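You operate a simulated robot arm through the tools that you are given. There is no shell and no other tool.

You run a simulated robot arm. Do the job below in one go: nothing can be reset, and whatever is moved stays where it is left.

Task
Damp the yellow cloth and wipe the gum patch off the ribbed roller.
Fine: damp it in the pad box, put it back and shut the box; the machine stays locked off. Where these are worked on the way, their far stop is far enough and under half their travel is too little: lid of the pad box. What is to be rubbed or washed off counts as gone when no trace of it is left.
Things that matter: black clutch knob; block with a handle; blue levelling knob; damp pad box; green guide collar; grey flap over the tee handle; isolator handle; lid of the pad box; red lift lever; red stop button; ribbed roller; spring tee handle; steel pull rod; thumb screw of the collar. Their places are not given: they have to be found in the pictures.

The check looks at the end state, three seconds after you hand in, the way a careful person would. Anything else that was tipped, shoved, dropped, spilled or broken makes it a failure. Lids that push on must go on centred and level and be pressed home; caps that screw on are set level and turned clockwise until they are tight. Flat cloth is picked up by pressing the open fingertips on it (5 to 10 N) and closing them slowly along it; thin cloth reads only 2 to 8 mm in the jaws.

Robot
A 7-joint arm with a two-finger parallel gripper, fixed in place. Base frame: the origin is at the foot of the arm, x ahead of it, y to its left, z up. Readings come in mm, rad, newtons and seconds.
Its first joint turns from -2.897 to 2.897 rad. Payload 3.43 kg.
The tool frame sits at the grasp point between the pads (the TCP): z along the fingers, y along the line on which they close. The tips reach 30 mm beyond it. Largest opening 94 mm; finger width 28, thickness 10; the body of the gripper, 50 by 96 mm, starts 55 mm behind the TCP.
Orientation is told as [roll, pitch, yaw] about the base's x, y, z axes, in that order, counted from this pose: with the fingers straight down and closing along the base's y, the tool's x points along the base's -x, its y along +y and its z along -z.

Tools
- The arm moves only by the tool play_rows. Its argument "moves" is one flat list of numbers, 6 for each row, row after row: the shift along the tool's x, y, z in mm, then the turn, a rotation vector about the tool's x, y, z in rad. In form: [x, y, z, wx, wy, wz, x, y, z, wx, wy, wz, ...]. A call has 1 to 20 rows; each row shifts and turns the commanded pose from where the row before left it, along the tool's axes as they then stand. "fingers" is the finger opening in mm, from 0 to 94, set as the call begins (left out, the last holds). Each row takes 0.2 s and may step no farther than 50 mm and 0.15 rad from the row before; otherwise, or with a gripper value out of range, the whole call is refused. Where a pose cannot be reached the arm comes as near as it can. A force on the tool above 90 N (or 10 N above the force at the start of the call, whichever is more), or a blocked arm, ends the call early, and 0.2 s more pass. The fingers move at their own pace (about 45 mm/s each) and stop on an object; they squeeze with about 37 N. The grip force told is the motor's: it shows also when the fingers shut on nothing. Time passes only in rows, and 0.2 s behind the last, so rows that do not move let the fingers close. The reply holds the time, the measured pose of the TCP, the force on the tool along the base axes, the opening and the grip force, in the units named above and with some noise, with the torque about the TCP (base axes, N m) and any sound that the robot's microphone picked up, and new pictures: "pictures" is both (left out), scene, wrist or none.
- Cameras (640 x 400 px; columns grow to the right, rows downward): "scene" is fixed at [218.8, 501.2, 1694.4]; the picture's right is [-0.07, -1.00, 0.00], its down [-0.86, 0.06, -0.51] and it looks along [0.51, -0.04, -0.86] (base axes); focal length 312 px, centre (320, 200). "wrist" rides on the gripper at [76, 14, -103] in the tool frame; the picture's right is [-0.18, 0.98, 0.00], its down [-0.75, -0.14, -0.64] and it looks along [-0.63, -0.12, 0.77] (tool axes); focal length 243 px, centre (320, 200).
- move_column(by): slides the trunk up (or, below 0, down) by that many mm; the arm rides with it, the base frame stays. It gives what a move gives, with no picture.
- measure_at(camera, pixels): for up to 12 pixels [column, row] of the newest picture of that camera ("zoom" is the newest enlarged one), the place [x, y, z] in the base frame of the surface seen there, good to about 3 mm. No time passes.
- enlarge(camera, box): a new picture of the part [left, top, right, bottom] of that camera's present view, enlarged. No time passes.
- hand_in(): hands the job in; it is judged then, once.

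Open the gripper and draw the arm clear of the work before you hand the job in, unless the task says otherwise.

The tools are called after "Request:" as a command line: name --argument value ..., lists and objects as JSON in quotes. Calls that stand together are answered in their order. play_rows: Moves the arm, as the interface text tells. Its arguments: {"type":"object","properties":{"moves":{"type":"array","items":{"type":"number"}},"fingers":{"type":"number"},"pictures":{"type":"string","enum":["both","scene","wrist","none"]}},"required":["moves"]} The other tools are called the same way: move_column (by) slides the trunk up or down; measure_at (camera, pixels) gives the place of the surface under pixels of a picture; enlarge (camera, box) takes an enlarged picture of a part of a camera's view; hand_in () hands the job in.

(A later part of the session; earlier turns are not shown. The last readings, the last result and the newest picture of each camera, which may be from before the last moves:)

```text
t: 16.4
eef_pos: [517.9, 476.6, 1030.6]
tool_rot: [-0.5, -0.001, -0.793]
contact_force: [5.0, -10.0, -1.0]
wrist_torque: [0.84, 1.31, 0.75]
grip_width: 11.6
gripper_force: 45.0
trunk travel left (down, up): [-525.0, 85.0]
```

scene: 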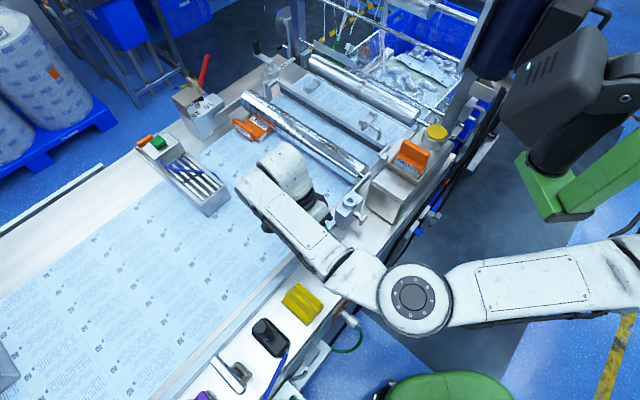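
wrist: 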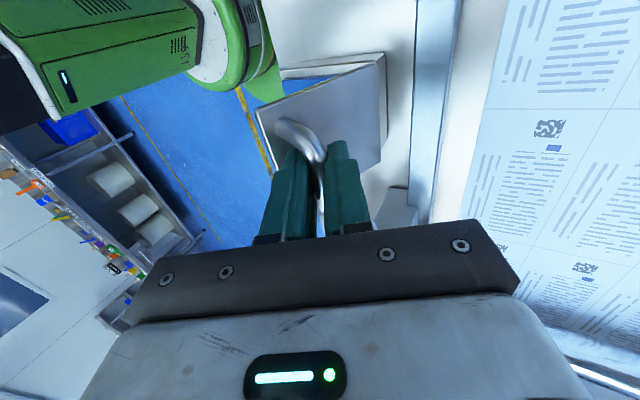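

Lid is around 70° open with low forces. Continuing to about 90°.

Request:
play_rows --moves '[0, 6.5, -2.6, 0.05, 0, 0, 0, 6.6, -2.4, 0.05, 0, 0, 0, 6.6, -2.1, 0.0, 0, 0, 0, 7.0, -1.6, 0.0, 0, 0, 0, 0, 0, 0, 0, 0]' --pictures "both"

```text
t: 17.6
eef_pos: [538.0, 494.8, 1023.7]
tool_rot: [-0.597, -0.001, -0.794]
contact_force: [9.0, 2.2, 35.5]
wrist_torque: [0.56, 0.94, 0.92]
grip_width: 12.0
gripper_force: 45.0
trunk travel left (down, up): [-525.0, 85.0]
```

scene: 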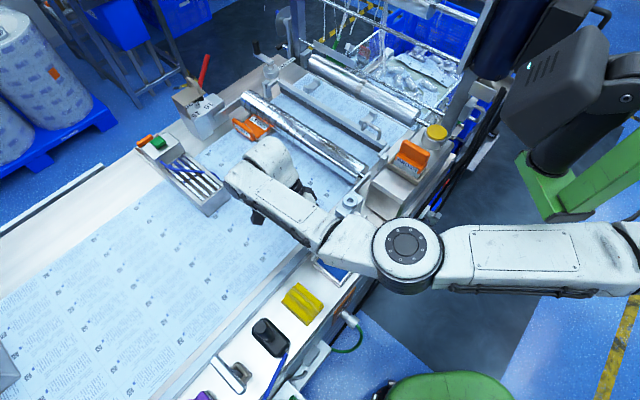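
wrist: 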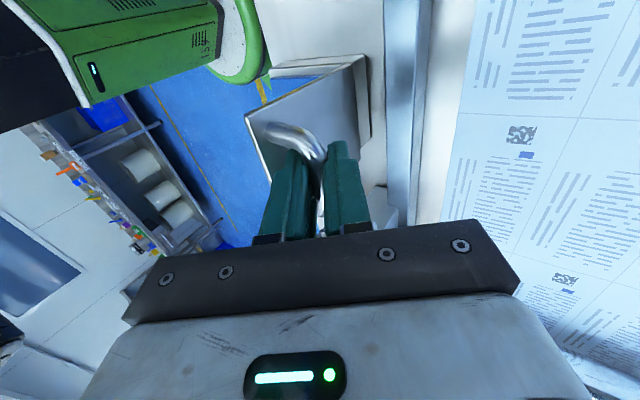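

The tool is pushed up about 35 N, so I ease up 3 mm along the radius before going on, then check the lid in the enlarged scene.

Request:
play_rows --moves '[0, -0.9, -3.0, 0, 0, 0, 0, 0, 0, 0, 0, 0]' --pictures "both"

Request:
enlarge --camera "scene" --box '[270, 200, 390, 310]'

Request:
enlarge --camera "wrist" --box '[220, 30, 400, 250]'

```text
t: 18.2
eef_pos: [537.8, 495.7, 1024.1]
tool_rot: [-0.598, -0.001, -0.793]
contact_force: [6.1, 5.1, 22.1]
wrist_torque: [0.23, 0.12, 1.37]
grip_width: 12.0
gripper_force: 45.2
trunk travel left (down, up): [-525.0, 85.0]
```

scene: 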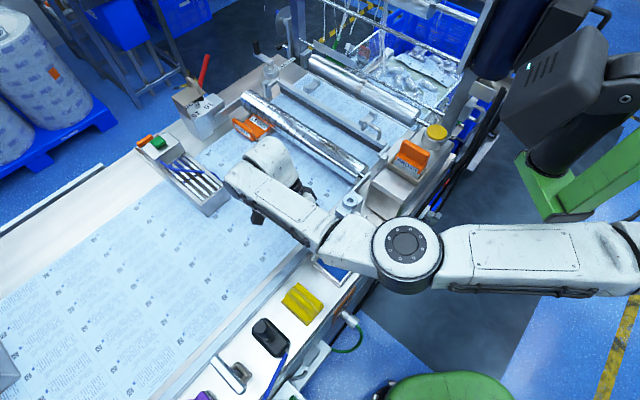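
wrist: 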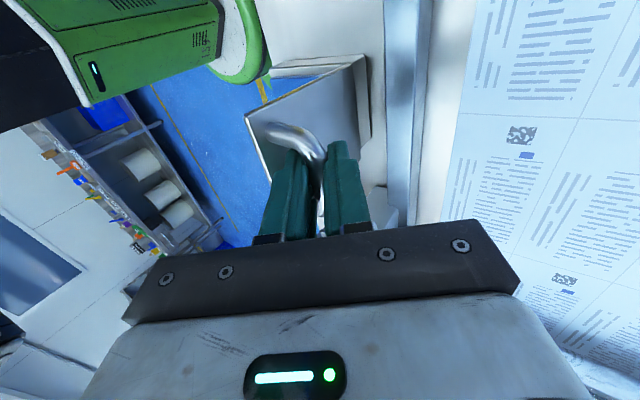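

```text
3.64 times, centred on (330, 255) of scene
```

zoom: 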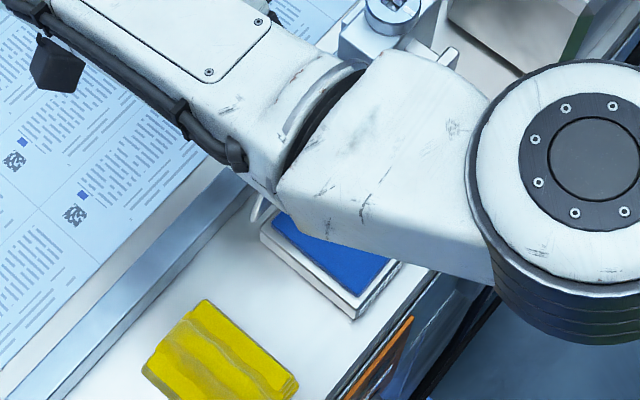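

```text
1.82 times, centred on (310, 140) of wrist
```

zoom: 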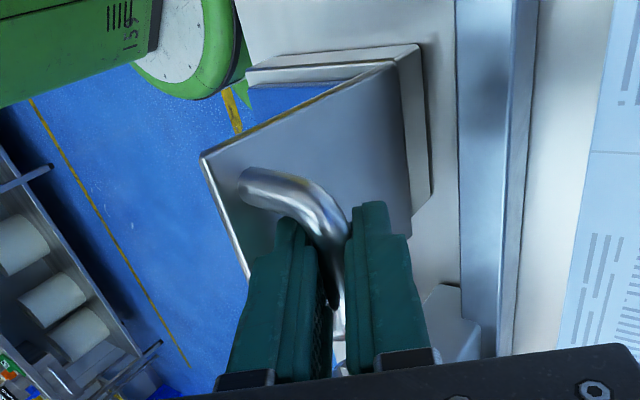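

The blue pad is now visible in the box and the lid is nearly upright. Continuing the arc further to reach past vertical / the far stop.

Request:
play_rows --moves '[0, 6.1, -2.4, 0, 0, 0, 0, 6.7, -1.5, 0, 0, 0, 0, 6.9, -0.9, 0, 0, 0, 0, 0, 0, 0, 0, 0]' --pictures "both"

Request:
enlarge --camera "scene" --box '[270, 200, 390, 310]'

```text
t: 19.2
eef_pos: [552.9, 507.6, 1017.0]
tool_rot: [-0.599, -0.001, -0.798]
contact_force: [4.2, -6.0, 1.6]
wrist_torque: [0.87, 1.13, 0.55]
grip_width: 12.4
gripper_force: 45.2
trunk travel left (down, up): [-525.0, 85.0]
```

scene: 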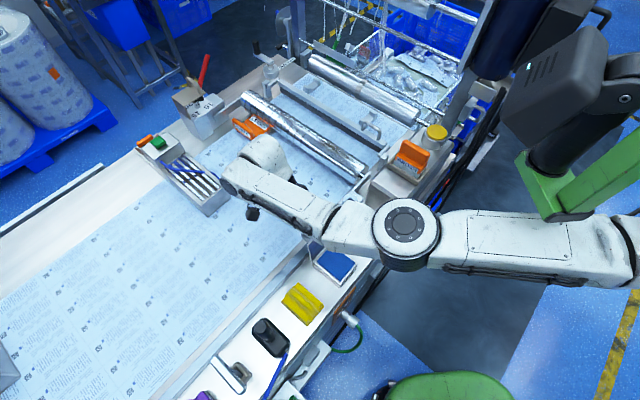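
wrist: 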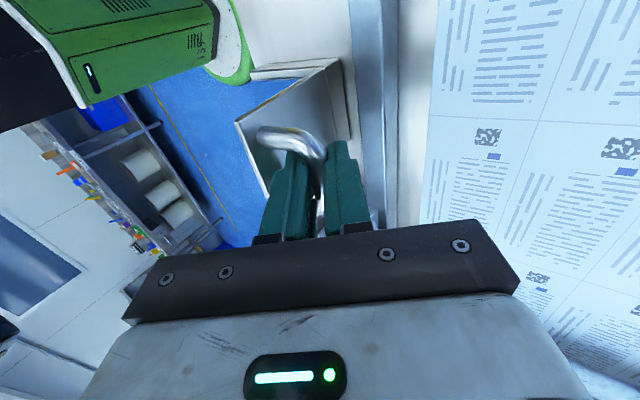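

```text
3.64 times, centred on (330, 255) of scene
```

zoom: 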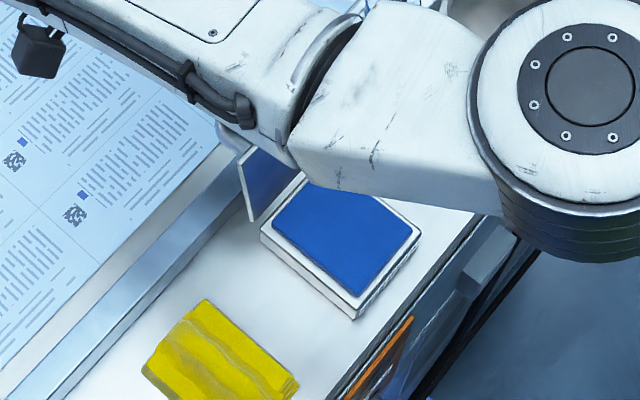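

The lid is about vertical or a bit past. I go on in small steps to find the far stop.

Request:
play_rows --moves '[0, 6.8, 0.2, 0, 0, 0, 0, 6.7, 0.9, 0, 0, 0, 0, 0, 0, 0, 0, 0]' --pictures "both"

Request:
enlarge --camera "scene" --box '[270, 200, 390, 310]'

```text
t: 20.0
eef_pos: [560.6, 515.5, 1009.0]
tool_rot: [-0.6, -0.001, -0.795]
contact_force: [6.1, -4.3, 5.5]
wrist_torque: [0.7, 0.94, 0.81]
grip_width: 11.7
gripper_force: 45.3
trunk travel left (down, up): [-525.0, 85.0]
```

scene: 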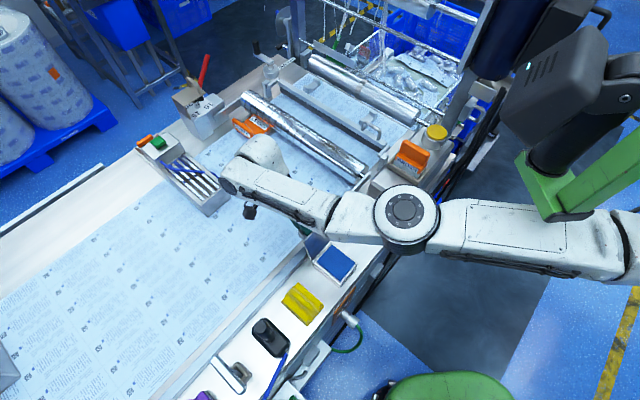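
wrist: 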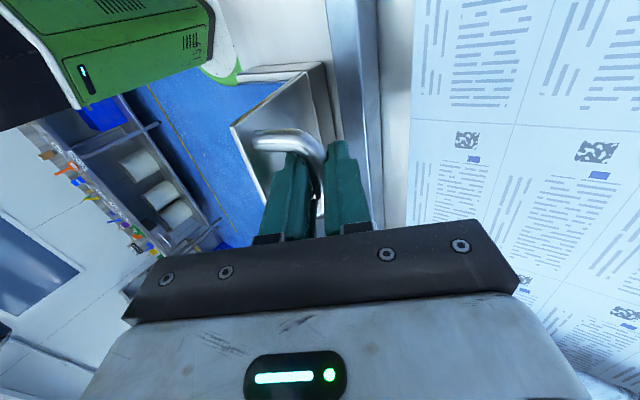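

```text
3.64 times, centred on (330, 255) of scene
```

zoom: 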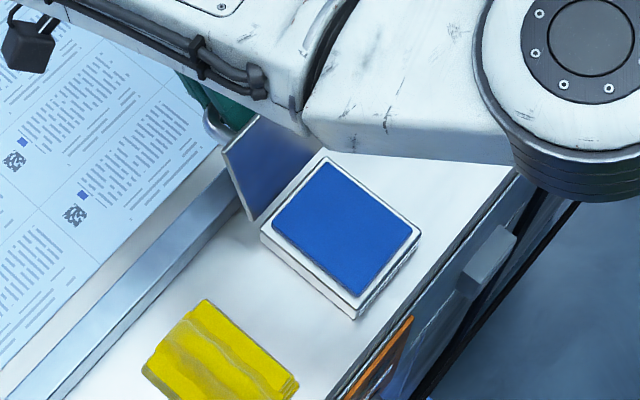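

Lid leans past the box now. I measure lid edge points and the pad to get the lid angle.

Request:
measure_at --camera "zoom" --pixels '[[225, 148], [252, 218], [250, 125], [265, 190], [300, 160], [325, 165], [275, 225], [360, 290], [418, 225], [340, 220], [210, 125], [350, 312]]'

```text
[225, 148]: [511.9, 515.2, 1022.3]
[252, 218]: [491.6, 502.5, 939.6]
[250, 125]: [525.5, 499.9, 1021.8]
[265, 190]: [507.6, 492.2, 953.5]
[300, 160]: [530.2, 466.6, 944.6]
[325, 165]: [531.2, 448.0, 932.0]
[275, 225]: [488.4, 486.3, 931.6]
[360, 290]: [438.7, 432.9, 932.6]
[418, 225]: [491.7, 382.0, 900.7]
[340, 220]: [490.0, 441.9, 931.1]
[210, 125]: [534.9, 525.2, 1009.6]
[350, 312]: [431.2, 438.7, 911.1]
```

Lid leans about 15° past vertical (≈105° open), pad top is at z≈931.5. Two more small steps to seek the stop.

Request:
play_rows --moves '[0, 6.6, 1.5, 0, 0, 0, 0, 6.4, 2.3, 0, 0, 0, 0, 0, 0, 0, 0, 0]' --pictures "both"

Request:
enlarge --camera "scene" --box '[270, 200, 390, 310]'

```text
t: 20.8
eef_pos: [561.9, 518.6, 1004.7]
tool_rot: [-0.613, -0.007, -0.79]
contact_force: [-17.9, -36.3, 69.2]
wrist_torque: [0.14, 1.31, 0.95]
grip_width: 12.2
gripper_force: 45.2
trunk travel left (down, up): [-525.0, 85.0]
```

scene: 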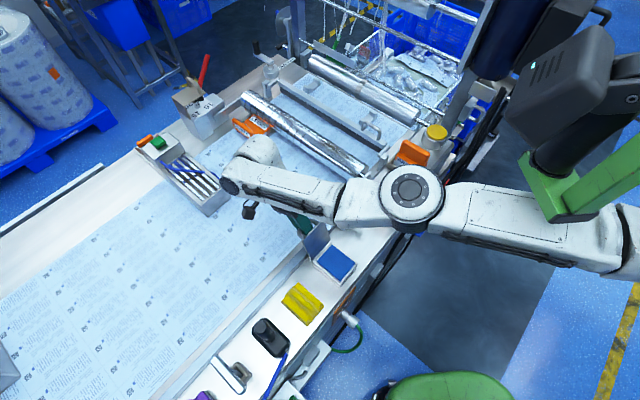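
wrist: 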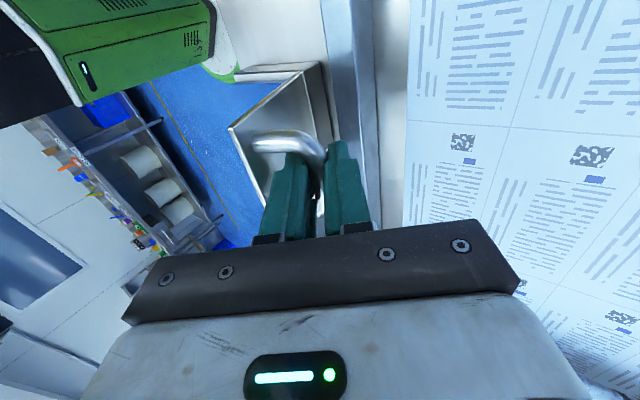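

```text
3.64 times, centred on (330, 255) of scene
```

zoom: 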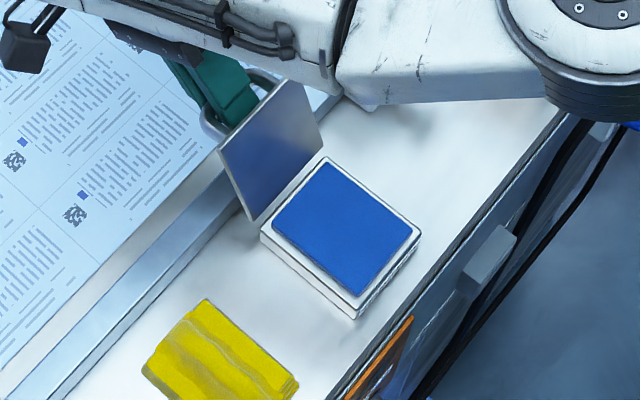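

The force jumped to about 80 N: the lid is at its far stop. I back off slightly, then open the fingers just enough to free the bar.

Request:
play_rows --moves '[0, -4, -1.2, 0, 0, 0, 0, -3, -0.8, 0, 0, 0, 0, 0, 0, 0, 0, 0]' --pictures "none"

Request:
play_rows --moves '[0, 0, 0, 0, 0, 0, 0, 0, 0, 0, 0, 0, 0, 0, 0, 0, 0, 0]' --fingers 28 --pictures "both"

Request:
enlarge --camera "scene" --box '[270, 200, 390, 310]'

```text
t: 21.6
eef_pos: [561.6, 517.4, 1006.3]
tool_rot: [-0.602, -0.002, -0.793]
contact_force: [-2.6, -12.8, 43.3]
wrist_torque: [-0.29, -0.03, 1.64]
grip_width: 12.1
gripper_force: 45.4
trunk travel left (down, up): [-525.0, 85.0]
```

```text
t: 22.4
eef_pos: [561.7, 518.8, 1003.7]
tool_rot: [-0.602, 0.001, -0.797]
contact_force: [0.3, 0.2, 0.3]
wrist_torque: [-0.02, -0.01, -0.02]
grip_width: 28.1
gripper_force: 0.1
trunk travel left (down, up): [-525.0, 85.0]
```

scene: 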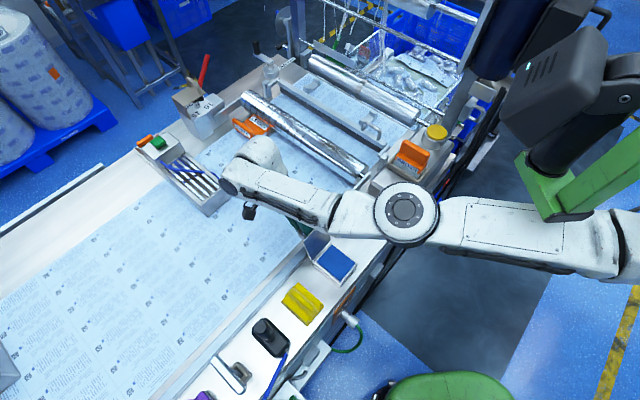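
wrist: 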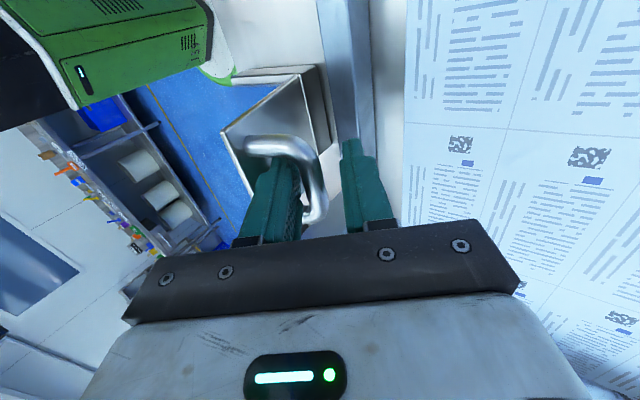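

```text
3.64 times, centred on (330, 255) of scene
```

zoom: 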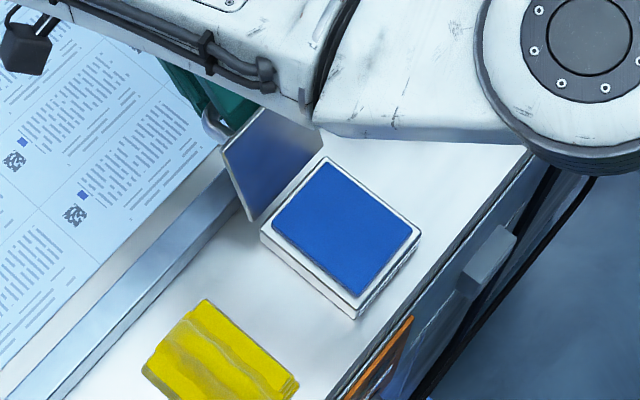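

Fingers released with zero force and the lid stays open. I retract along the finger axis out of the bow.

Request:
play_rows --moves '[0, 0, -10, 0, 0, 0, 0, 0, -15, 0, 0, 0, 0, 0, -20, 0, 0, 0, 0, 0, -25, 0, 0, 0, 0, 0, -25, 0, 0, 0]' --pictures "both"

Request:
enlarge --camera "scene" --box '[270, 200, 390, 310]'

```text
t: 23.6
eef_pos: [585.3, 532.1, 1034.4]
tool_rot: [-0.574, 0.005, -0.825]
contact_force: [-0.4, -0.9, -0.1]
wrist_torque: [0.01, -0.02, 0.0]
grip_width: 28.0
gripper_force: 0.1
out of reach, approached as far as the arm can: row 3, 4, 5
trunk travel left (down, up): [-525.0, 85.0]
```

scene: 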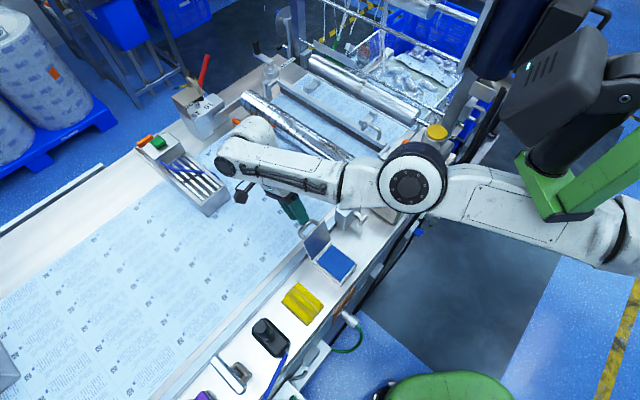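
wrist: 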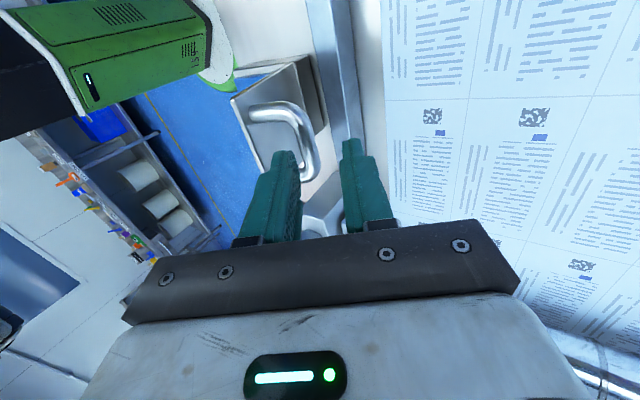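

```text
3.64 times, centred on (330, 255) of scene
```

zoom: 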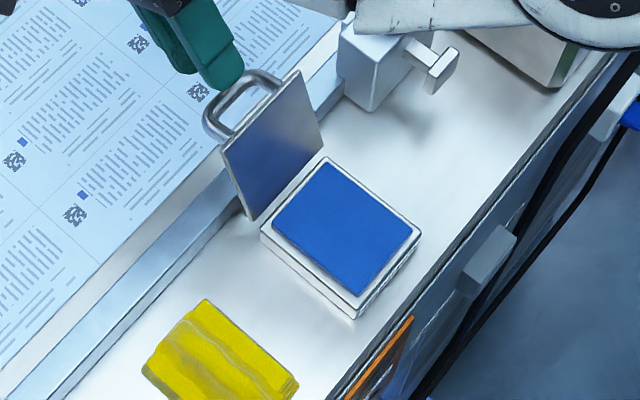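

The lid stays open and the fingers are just clear of the bow, but the arm ran out of reach with the tilt. I untilt the hand (which lets it rise to the commanded height).

Request:
play_rows --moves '[0, 0, -3, -0.15, 0, 0, 0, 0, -3, -0.15, 0, 0, 0, 0, -3, -0.15, 0, 0, 0, 0, -3, -0.15, 0, 0, 0, 0, 0, 0, 0, 0]' --pictures "both"

```text
t: 24.8
eef_pos: [590.8, 550.5, 1056.5]
tool_rot: [0.002, -0.003, -0.794]
contact_force: [-0.4, 0.2, 0.5]
wrist_torque: [-0.01, -0.02, -0.02]
grip_width: 28.2
gripper_force: 0.0
out of reach, approached as far as the arm can: row 1
trunk travel left (down, up): [-525.0, 85.0]
```

scene: 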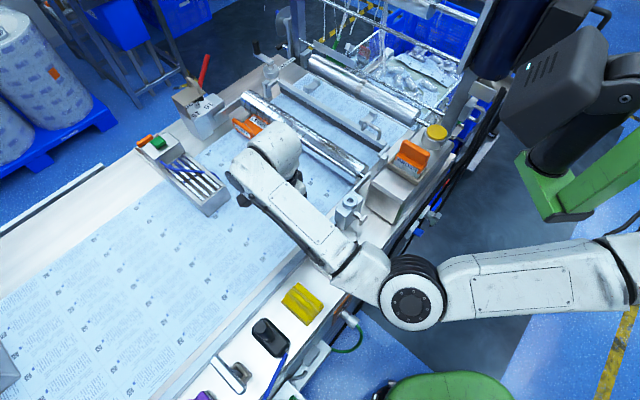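
wrist: 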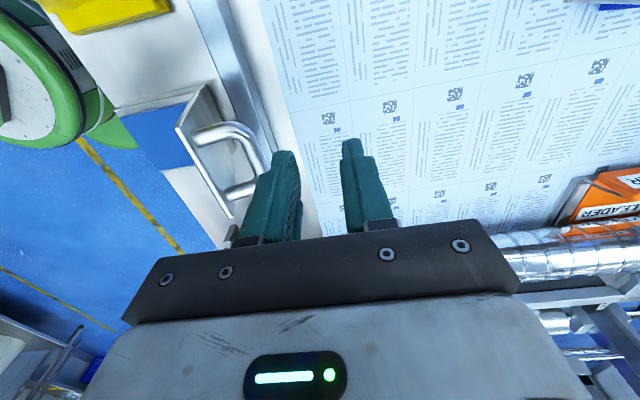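

Clear of the lid, which stays open. I rise, move over the cloth at (394,531) and yaw to +0.785 so the fingers close across the ridge.

Request:
play_rows --moves '[0, 0, -35, 0, 0, 0, 0, 0, -30, 0, 0, 0, 24.8, -30.9, 0, 0, 0, 0, 24.8, -30.9, 0, 0, 0, 0, 24.8, -30.9, 0, 0, 0, 0, 24.8, -30.9, 0, 0, 0, 0, 24.8, -30.9, 0, 0, 0, 0, 0, 0, 0, 0, 0, -0.1436, 0, 0, 0, 0, 0, -0.1436, 0, 0, 0, 0, 0, -0.1436, 0, 0, 0, 0, 0, -0.1436, 0, 0, 0, 0, 0, -0.1436, 0, 0, 0, 0, 0, -0.1436, 0, 0, 0, 0, 0, -0.1436, 0, 0, 0, 0, 0, -0.1436, 0, 0, 0, 0, 0, -0.1436, 0, 0, 0, 0, 0, -0.1436, 0, 0, 0, 0, 0, -0.1436, 0, 0, 0, 0, 0, 0]' --fingers 60 --pictures "both"

```text
t: 28.8
eef_pos: [393.7, 531.9, 1122.6]
tool_rot: [-0.002, -0.002, 0.788]
contact_force: [0.2, -0.1, -1.2]
wrist_torque: [0.0, 0.01, -0.03]
grip_width: 60.1
gripper_force: 0.2
trunk travel left (down, up): [-525.0, 85.0]
```

scene: 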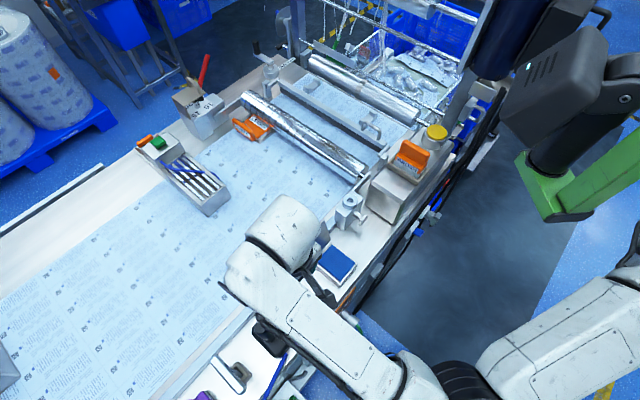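
wrist: 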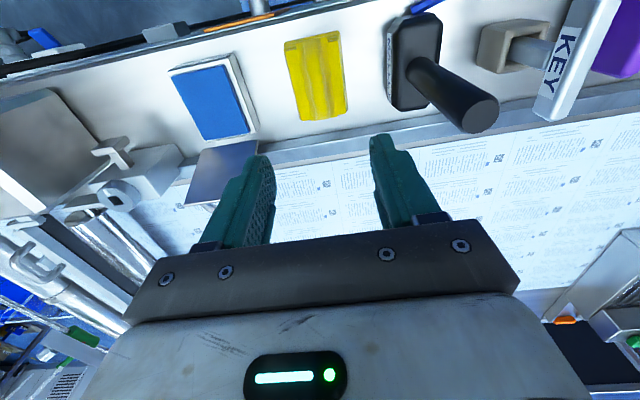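

Over the cloth now. I verify cloth ridge position and the black block's handle height in the wrist picture before descending.

Request:
enlarge --camera "wrist" --box '[260, 10, 400, 130]'

Request:
measure_at --camera "wrist" --pixels '[[312, 45], [316, 75], [321, 105], [290, 50], [300, 110], [336, 50], [344, 105], [480, 112], [430, 75], [400, 60], [215, 160], [210, 100]]'

```text
3.33 times, centred on (330, 70) of wrist
```

zoom: 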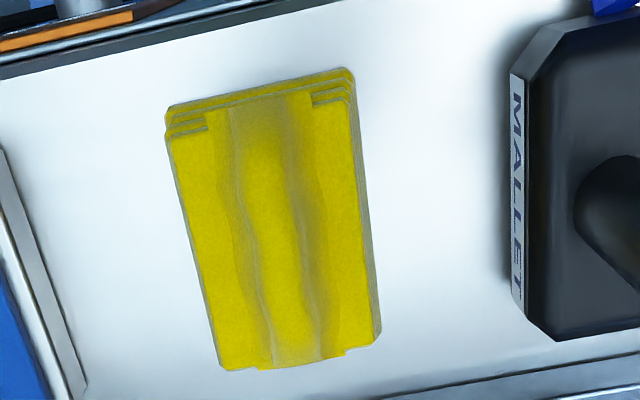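

```text
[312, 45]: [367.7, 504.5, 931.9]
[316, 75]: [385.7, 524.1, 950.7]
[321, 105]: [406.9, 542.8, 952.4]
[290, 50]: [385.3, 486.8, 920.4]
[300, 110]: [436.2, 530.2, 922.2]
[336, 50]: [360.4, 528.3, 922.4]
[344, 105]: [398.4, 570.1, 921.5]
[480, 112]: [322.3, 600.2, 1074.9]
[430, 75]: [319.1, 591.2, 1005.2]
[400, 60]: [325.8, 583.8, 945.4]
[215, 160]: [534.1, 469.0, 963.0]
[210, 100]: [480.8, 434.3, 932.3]
```

The black thing is a mallet (handle top 1075 at n≈-197), about 38 mm clear of the hand. Cloth ridge runs at n≈-97 with apex ≈951. I descend with a 44 mm opening to straddle the ridge.

Request:
play_rows --moves '[0, 0, 35, 0, 0, 0, 0, 0, 35, 0, 0, 0, 0, 0, 35, 0, 0, 0, 0, 0, 30, 0, 0, 0, 0, 0, 20, 0, 0, 0, 0, 0, 8, 0, 0, 0, 0, 0, 0, 0, 0, 0]' --fingers 44 --pictures "both"

```text
t: 30.4
eef_pos: [394.8, 533.1, 959.6]
tool_rot: [0.0, -0.001, 0.785]
contact_force: [0.6, 0.9, -0.5]
wrist_torque: [-0.01, 0.0, 0.01]
grip_width: 44.1
gripper_force: 0.0
trunk travel left (down, up): [-525.0, 85.0]
```

scene: 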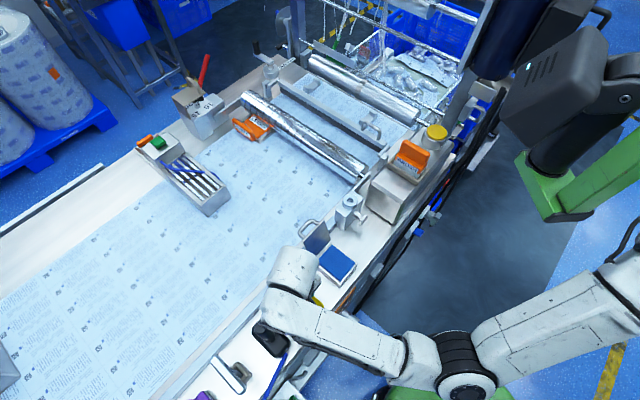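
wrist: 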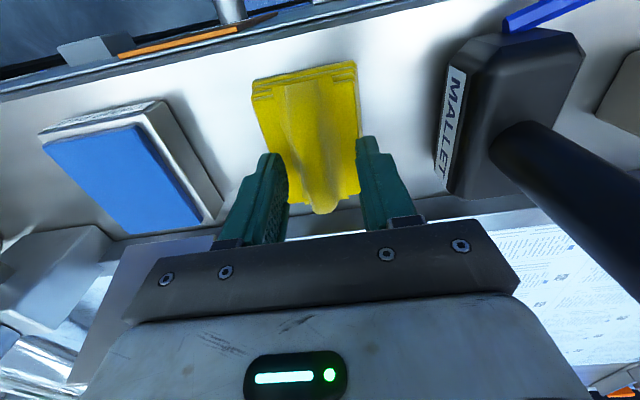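

Fingers straddle the ridge well centred (fingers at cols 280 and 365, ridge ~318). Lowering until the tips press lightly.

Request:
play_rows --moves '[0, 0, 4, 0, 0, 0, 0, 0, 3, 0, 0, 0, 0, 0, 0, 0, 0, 0]' --pictures "none"

```text
t: 31.2
eef_pos: [394.6, 531.2, 952.0]
tool_rot: [-0.003, 0.001, 0.786]
contact_force: [0.2, 0.7, 0.2]
wrist_torque: [0.0, 0.01, -0.02]
grip_width: 43.9
gripper_force: 0.0
trunk travel left (down, up): [-525.0, 85.0]
```

Request:
play_rows --moves '[0, 0, 1.5, 0, 0, 0, 0, 0, 1.5, 0, 0, 0, 0, 0, 0, 0, 0, 0]' --pictures "none"

```text
t: 32.0
eef_pos: [394.6, 532.6, 950.8]
tool_rot: [-0.001, 0.0, 0.783]
contact_force: [2.3, -0.2, 18.7]
wrist_torque: [-0.06, -0.01, -0.01]
grip_width: 43.9
gripper_force: 0.1
trunk travel left (down, up): [-525.0, 85.0]
```

Contact at tips ≈921 with 19 N; I ease up 1 mm and close slowly in steps.

Request:
play_rows --moves '[0, 0, -0.9, 0, 0, 0, 0, 0, 0, 0, 0, 0]' --fingers 34 --pictures "none"

Request:
play_rows --moves '[0, 0, 0, 0, 0, 0, 0, 0, 0, 0, 0, 0]' --fingers 22 --pictures "none"

Request:
play_rows --moves '[0, 0, 0, 0, 0, 0, 0, 0, 0, 0, 0, 0]' --fingers 12 --pictures "none"

Request:
play_rows --moves '[0, 0, 0, 0, 0, 0, 0, 0, 0, 0, 0, 0, 0, 0, 0, 0, 0, 0, 0, 0, 0, 0, 0, 0]' --fingers 0 --pictures "both"

```text
t: 32.6
eef_pos: [395.2, 532.5, 950.1]
tool_rot: [0.0, 0.0, 0.786]
contact_force: [1.7, 1.9, 16.6]
wrist_torque: [0.01, -0.02, 0.0]
grip_width: 39.9
gripper_force: 5.3
trunk travel left (down, up): [-525.0, 85.0]
```

```text
t: 33.2
eef_pos: [394.1, 532.4, 951.4]
tool_rot: [0.0, 0.0, 0.785]
contact_force: [-0.8, 0.2, 18.3]
wrist_torque: [0.01, 0.05, -0.01]
grip_width: 28.5
gripper_force: 5.5
trunk travel left (down, up): [-525.0, 85.0]
```

```text
t: 33.8
eef_pos: [395.0, 531.0, 949.8]
tool_rot: [-0.002, -0.001, 0.784]
contact_force: [2.2, -6.0, 21.1]
wrist_torque: [0.03, 0.11, -0.02]
grip_width: 22.6
gripper_force: 9.6
trunk travel left (down, up): [-525.0, 85.0]
```

```text
t: 34.8
eef_pos: [394.7, 531.6, 952.2]
tool_rot: [-0.003, 0.001, 0.784]
contact_force: [6.2, -7.0, 23.4]
wrist_torque: [-0.04, -0.09, -0.04]
grip_width: 20.2
gripper_force: 36.8
trunk travel left (down, up): [-525.0, 85.0]
```

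scene: 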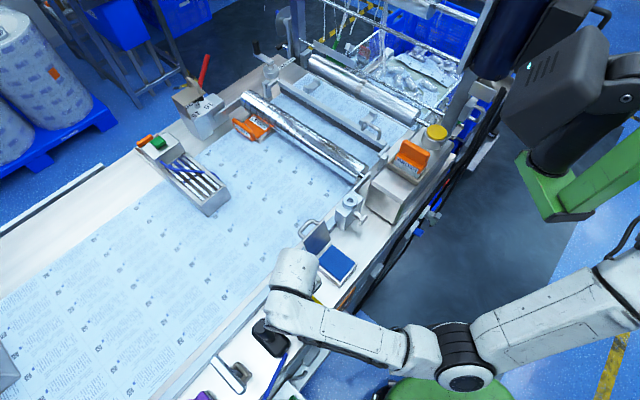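
wrist: 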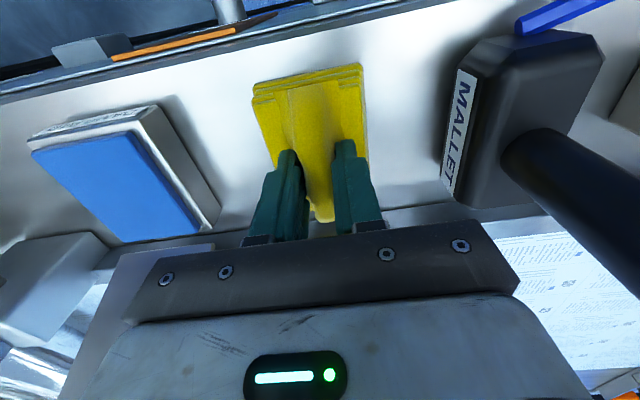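

The ridge is held, 20 mm wide at 37 N. Lifting carefully to see whether the cloth comes along.

Request:
play_rows --moves '[0, 0, -5, 0, 0, 0, 0, 0, -10, 0, 0, 0, 0, 0, -15, 0, 0, 0, 0, 0, -15, 0, 0, 0, 0, 0, -15, 0, 0, 0, 0, 0, 0, 0, 0, 0]' --pictures "both"

Request:
enlarge --camera "scene" --box '[230, 210, 390, 350]'

```text
t: 36.2
eef_pos: [394.5, 532.8, 1011.2]
tool_rot: [-0.003, -0.001, 0.785]
contact_force: [1.1, 0.0, -1.2]
wrist_torque: [-0.03, -0.02, 0.04]
grip_width: 20.3
gripper_force: 36.9
trunk travel left (down, up): [-525.0, 85.0]
```

scene: 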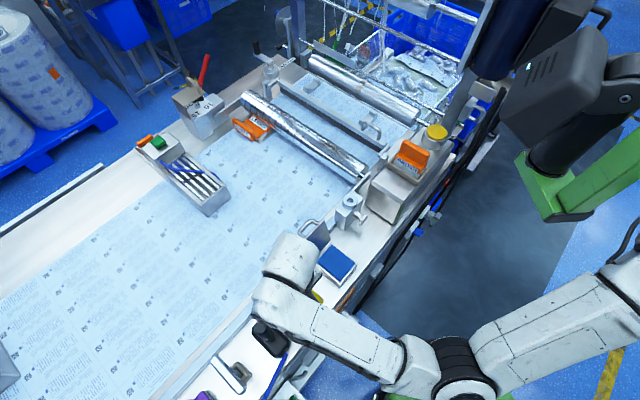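
wrist: 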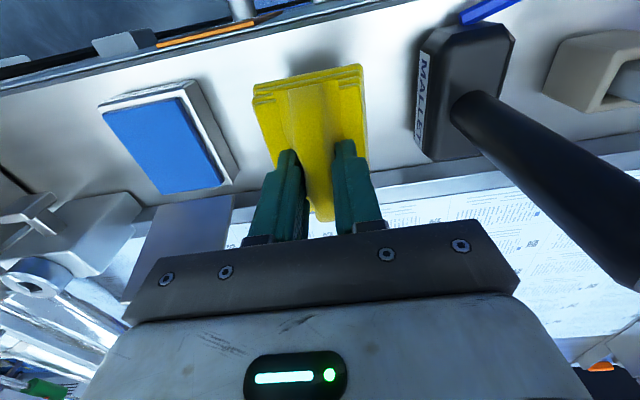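

```text
2.86 times, centred on (310, 280) of scene
```

zoom: 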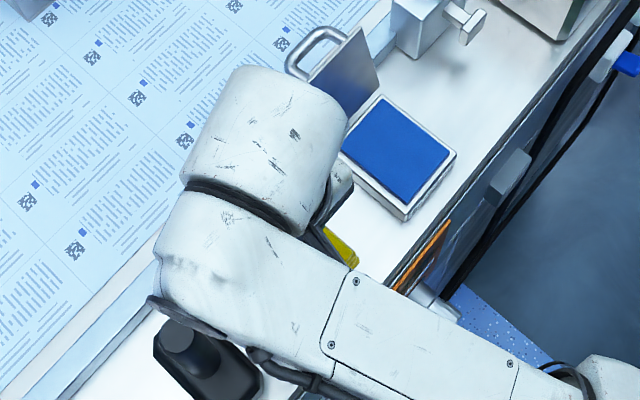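

The cloth lifts as one piece. Now I measure the open box's pad and rim for the press position.

Request:
enlarge --camera "scene" --box '[305, 215, 375, 290]'

```text
5.33 times, centred on (340, 252) of scene
```

zoom: 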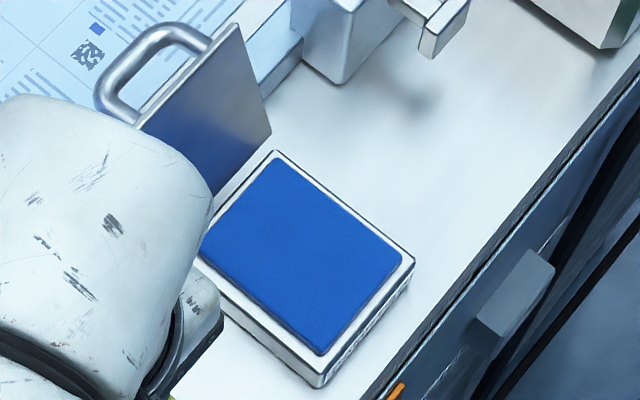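

Request:
measure_at --camera "zoom" --pixels '[[275, 160], [205, 240], [318, 350], [400, 255], [276, 153], [409, 258], [318, 362], [300, 250], [330, 348], [230, 130], [240, 40], [265, 130]]'

```text
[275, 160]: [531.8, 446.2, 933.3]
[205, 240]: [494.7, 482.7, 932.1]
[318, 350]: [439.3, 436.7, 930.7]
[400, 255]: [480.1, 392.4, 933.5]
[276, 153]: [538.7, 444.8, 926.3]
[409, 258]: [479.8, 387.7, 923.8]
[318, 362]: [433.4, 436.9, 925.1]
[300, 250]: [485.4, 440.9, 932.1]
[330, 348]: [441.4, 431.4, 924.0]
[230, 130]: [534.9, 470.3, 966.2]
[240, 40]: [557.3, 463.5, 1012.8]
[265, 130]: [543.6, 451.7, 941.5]
```

Pad top is ≈932, rim ≈925, centre at about (485,441). I carry the cloth over the pad and lower it to just above.

Request:
play_rows --moves '[0, 0, -12, 0, 0, 0, 0.2, -43, 0, 0, 0, 0, 0.2, -43, 0, 0, 0, 0, 0.3, -42.8, 0, 0, 0, 0, 0, 0, 15, 0, 0, 0, 0, 0, 12, 0, 0, 0, 0, 0, 6, 0, 0, 0, 0, 0, 0, 0, 0, 0]' --pictures "both"

Request:
enlarge --camera "scene" --box '[270, 200, 400, 310]'

```text
t: 38.0
eef_pos: [484.3, 439.6, 988.1]
tool_rot: [-0.001, -0.001, 0.785]
contact_force: [0.5, 0.0, 0.2]
wrist_torque: [0.0, -0.01, 0.0]
grip_width: 20.3
gripper_force: 36.9
trunk travel left (down, up): [-525.0, 85.0]
```

scene: 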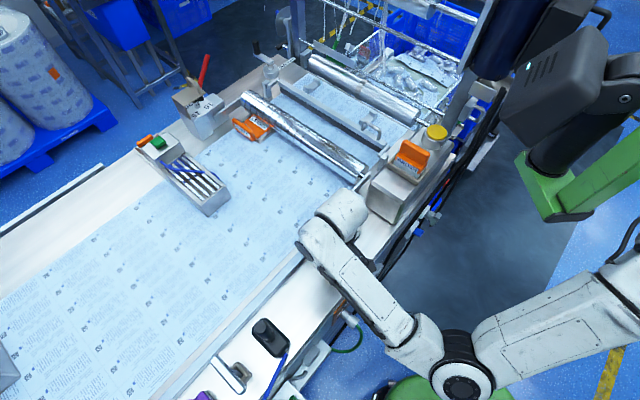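
wrist: 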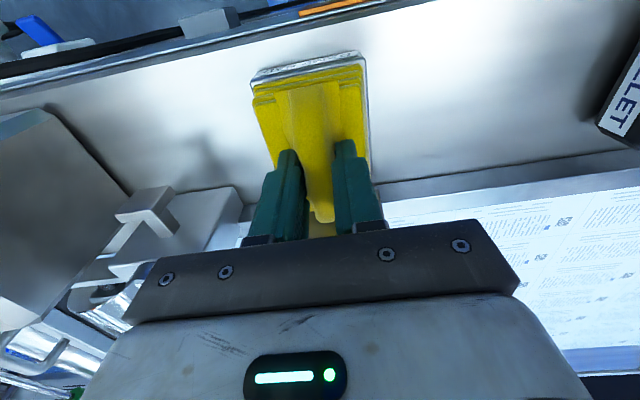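

```text
3.64 times, centred on (335, 255) of scene
```

zoom: 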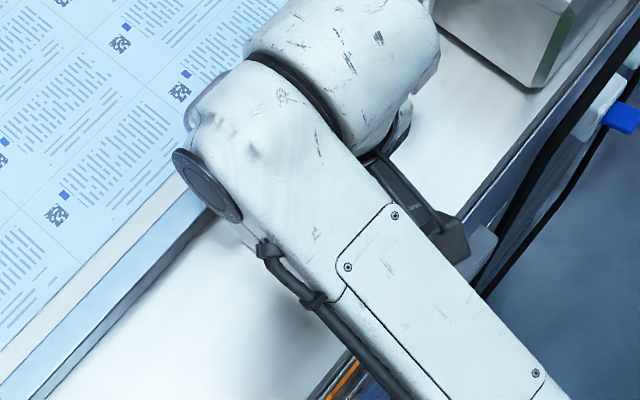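

The cloth is aligned over the pad. Lowering in small steps to press it on the pad.

Request:
play_rows --moves '[0, 0, 2.5, 0, 0, 0, 0, 0, 2, 0, 0, 0, 0, 0, 0, 0, 0, 0]' --pictures "none"

Request:
play_rows --moves '[0, 0, 1.5, 0, 0, 0, 0, 0, 0, 0, 0, 0]' --pictures "none"

```text
t: 38.8
eef_pos: [485.5, 441.5, 983.8]
tool_rot: [-0.002, 0.0, 0.785]
contact_force: [-0.5, -0.3, -0.6]
wrist_torque: [-0.01, -0.04, -0.04]
grip_width: 20.4
gripper_force: 37.1
trunk travel left (down, up): [-525.0, 85.0]
```

```text
t: 39.4
eef_pos: [485.5, 439.7, 982.0]
tool_rot: [-0.001, 0.001, 0.785]
contact_force: [0.2, 0.6, -0.8]
wrist_torque: [0.03, 0.02, -0.01]
grip_width: 20.4
gripper_force: 36.7
trunk travel left (down, up): [-525.0, 85.0]
```

No contact yet at 982; continuing down in 1–2 mm steps.

Request:
play_rows --moves '[0, 0, 1.5, 0, 0, 0, 0, 0, 0, 0, 0, 0]' --pictures "none"

Request:
play_rows --moves '[0, 0, 1.5, 0, 0, 0, 0, 0, 0, 0, 0, 0]' --pictures "none"

Request:
play_rows --moves '[0, 0, 1.0, 0, 0, 0, 0, 0, 0, 0, 0, 0]' --pictures "none"

```text
t: 40.0
eef_pos: [485.1, 439.3, 983.0]
tool_rot: [0.002, -0.002, 0.784]
contact_force: [-0.1, -0.7, 19.3]
wrist_torque: [-0.19, 0.15, -0.02]
grip_width: 20.2
gripper_force: 37.1
trunk travel left (down, up): [-525.0, 85.0]
```

```text
t: 40.6
eef_pos: [484.7, 441.4, 982.2]
tool_rot: [0.0, -0.006, 0.784]
contact_force: [2.7, 1.4, 44.9]
wrist_torque: [-0.32, 0.32, 0.02]
grip_width: 20.1
gripper_force: 36.7
trunk travel left (down, up): [-525.0, 85.0]
```

```text
t: 41.2
eef_pos: [483.6, 439.9, 982.9]
tool_rot: [0.001, -0.008, 0.784]
contact_force: [4.8, 1.2, 63.6]
wrist_torque: [-0.38, 0.26, -0.01]
grip_width: 20.6
gripper_force: 36.9
trunk travel left (down, up): [-525.0, 85.0]
```

Contact stiffness is high (64 N); I ease back 2 mm to about 25 N and hold for a while so the cloth takes up moisture.

Request:
play_rows --moves '[0, 0, -2.2, 0, 0, 0, 0, 0, 0, 0, 0, 0, 0, 0, 0, 0, 0, 0, 0, 0, 0, 0, 0, 0, 0, 0, 0, 0, 0, 0, 0, 0, 0, 0, 0, 0, 0, 0, 0, 0, 0, 0, 0, 0, 0, 0, 0, 0]' --pictures "wrist"

Request:
enlarge --camera "wrist" --box '[220, 40, 400, 240]'

```text
t: 43.0
eef_pos: [485.1, 440.5, 981.7]
tool_rot: [-0.002, 0.0, 0.785]
contact_force: [0.2, 2.4, 41.7]
wrist_torque: [0.17, -0.04, -0.03]
grip_width: 20.3
gripper_force: 36.9
trunk travel left (down, up): [-525.0, 85.0]
```

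wrist: 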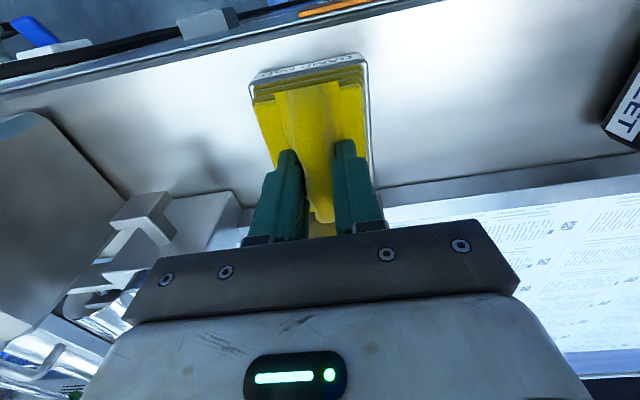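

```text
2.00 times, centred on (310, 140) of wrist
```

zoom: 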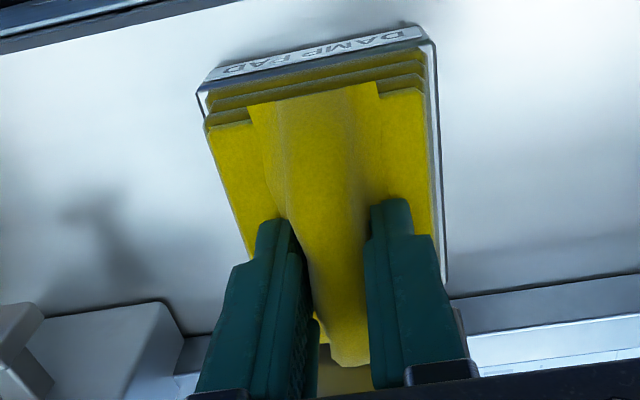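

"DAMP PAD" is confirmed. I lift the cloth straight up to z≈1100 and check it.

Request:
play_rows --moves '[0, 0, -4, 0, 0, 0, 0, 0, -10, 0, 0, 0, 0, 0, -30, 0, 0, 0, 0, 0, -35, 0, 0, 0, 0, 0, -40, 0, 0, 0, 0, 0, 0, 0, 0, 0]' --pictures "both"

Request:
enlarge --camera "wrist" --box '[150, 20, 400, 240]'

Request:
enlarge --camera "scene" --box '[290, 60, 450, 200]'

```text
t: 44.4
eef_pos: [484.8, 440.1, 1099.7]
tool_rot: [-0.003, 0.002, 0.786]
contact_force: [0.3, -0.1, -0.1]
wrist_torque: [0.0, 0.02, -0.01]
grip_width: 20.4
gripper_force: 36.6
trunk travel left (down, up): [-525.0, 85.0]
```

scene: 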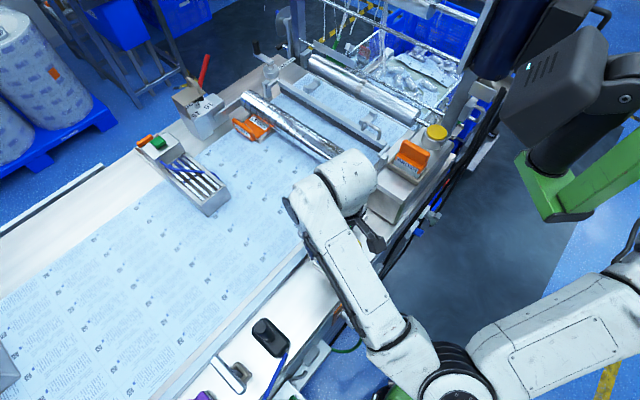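
wrist: 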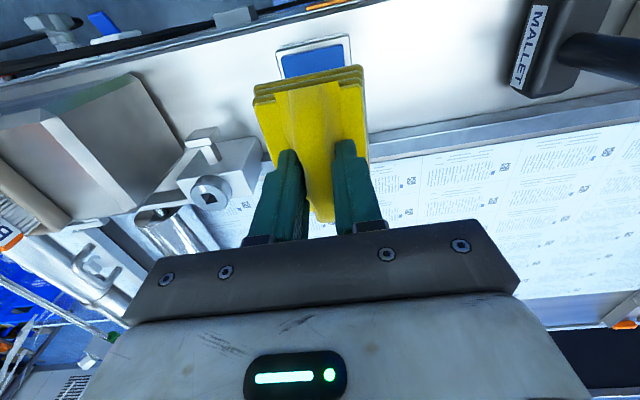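

```text
1.82 times, centred on (275, 130) of wrist
```

zoom: 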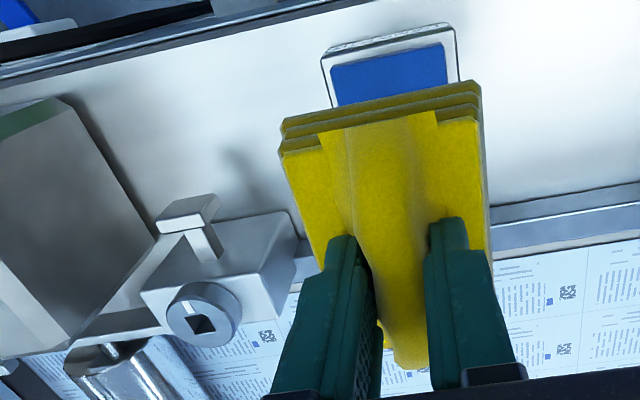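

```text
2.86 times, centred on (370, 130) of scene
```

zoom: 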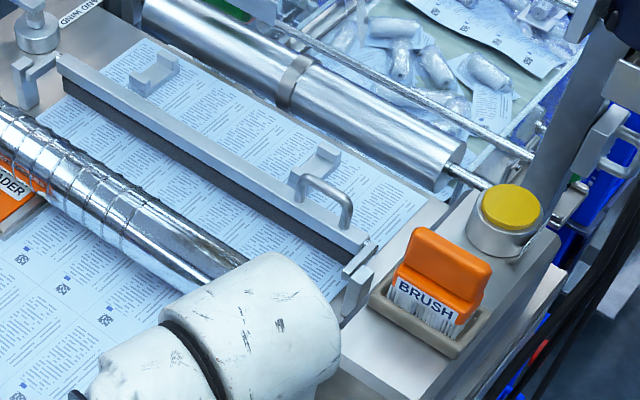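

The cloth is firmly held. Now I carry it across: first +196 mm along the roller axis direction (over the lid with clearance), then +253 mm downstream to above the patch.

Request:
play_rows --moves '[-39.2, 0, 0, 0, 0, 0, -39.2, 0, 0, 0, 0, 0, -39.2, 0, 0, 0, 0, 0, -39.2, 0, 0, 0, 0, 0, -39.2, 0, 0, 0, 0, 0, 0, -36.2, 0, 0, 0, 0, 0, -36.2, 0, 0, 0, 0, 0, -36.2, 0, 0, 0, 0, 0, -36.2, 0, 0, 0, 0, 0, -36.2, 0, 0, 0, 0, 0, -36.2, 0, 0, 0, 0, 0, -36.2, 0, 0, 0, 0, 0, 0, 0, 0, 0, 0]' --pictures "both"

Request:
enlarge --camera "scene" --box '[270, 60, 430, 200]'

Request:
enlarge --camera "wrist" --box '[200, 20, 440, 240]'

```text
t: 47.2
eef_pos: [804.3, 398.1, 1099.8]
tool_rot: [-0.002, -0.001, 0.786]
contact_force: [0.6, -0.3, -0.7]
wrist_torque: [0.01, 0.0, -0.03]
grip_width: 20.2
gripper_force: 36.7
trunk travel left (down, up): [-525.0, 85.0]
```

scene: 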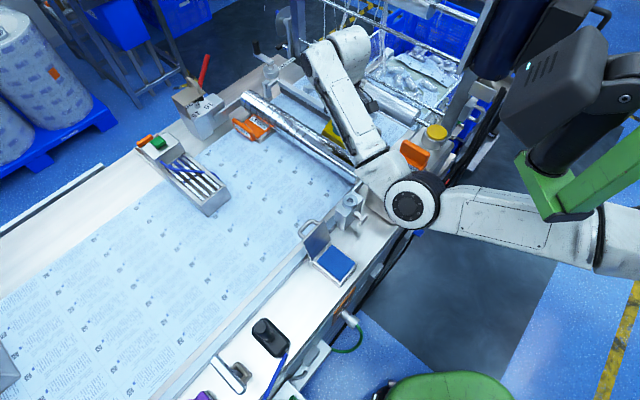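
wrist: 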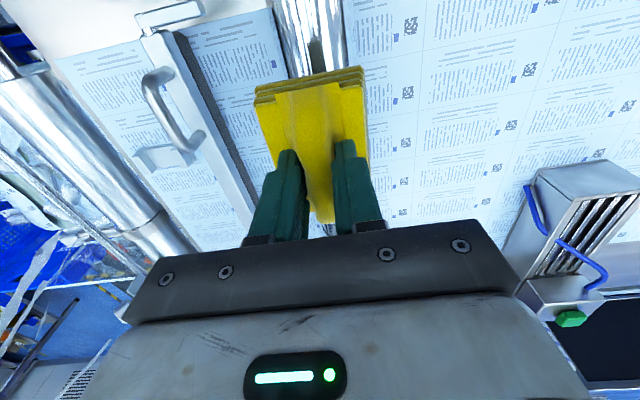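

```text
2.86 times, centred on (350, 130) of scene
```

zoom: 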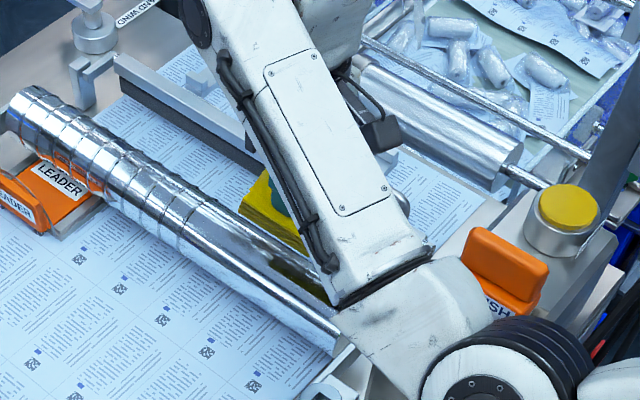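

```text
1.82 times, centred on (320, 130) of wrist
```

zoom: 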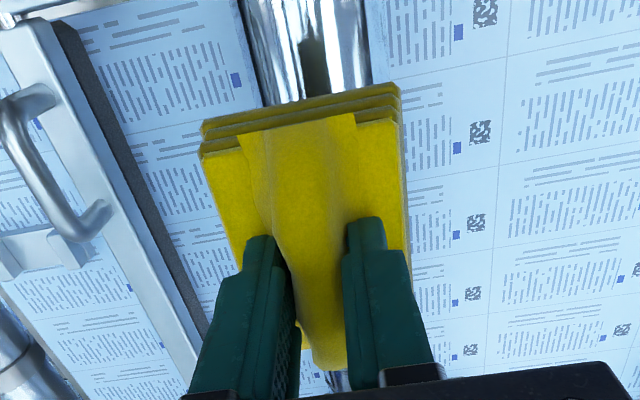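

The cloth is right above the roller. Before lowering I check the elbow's clearance to the brush and yellow button.

Request:
measure_at --camera "scene" --pixels '[[412, 202], [400, 185], [385, 170], [415, 150], [437, 131], [425, 185], [360, 130], [445, 195], [375, 180], [432, 172]]'

```text
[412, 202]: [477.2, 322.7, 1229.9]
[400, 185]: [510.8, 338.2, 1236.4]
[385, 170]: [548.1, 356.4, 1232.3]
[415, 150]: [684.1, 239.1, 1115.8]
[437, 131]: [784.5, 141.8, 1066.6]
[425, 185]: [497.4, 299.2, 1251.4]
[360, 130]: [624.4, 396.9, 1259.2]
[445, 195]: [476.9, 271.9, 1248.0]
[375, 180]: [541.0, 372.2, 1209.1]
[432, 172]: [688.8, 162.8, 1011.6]
```

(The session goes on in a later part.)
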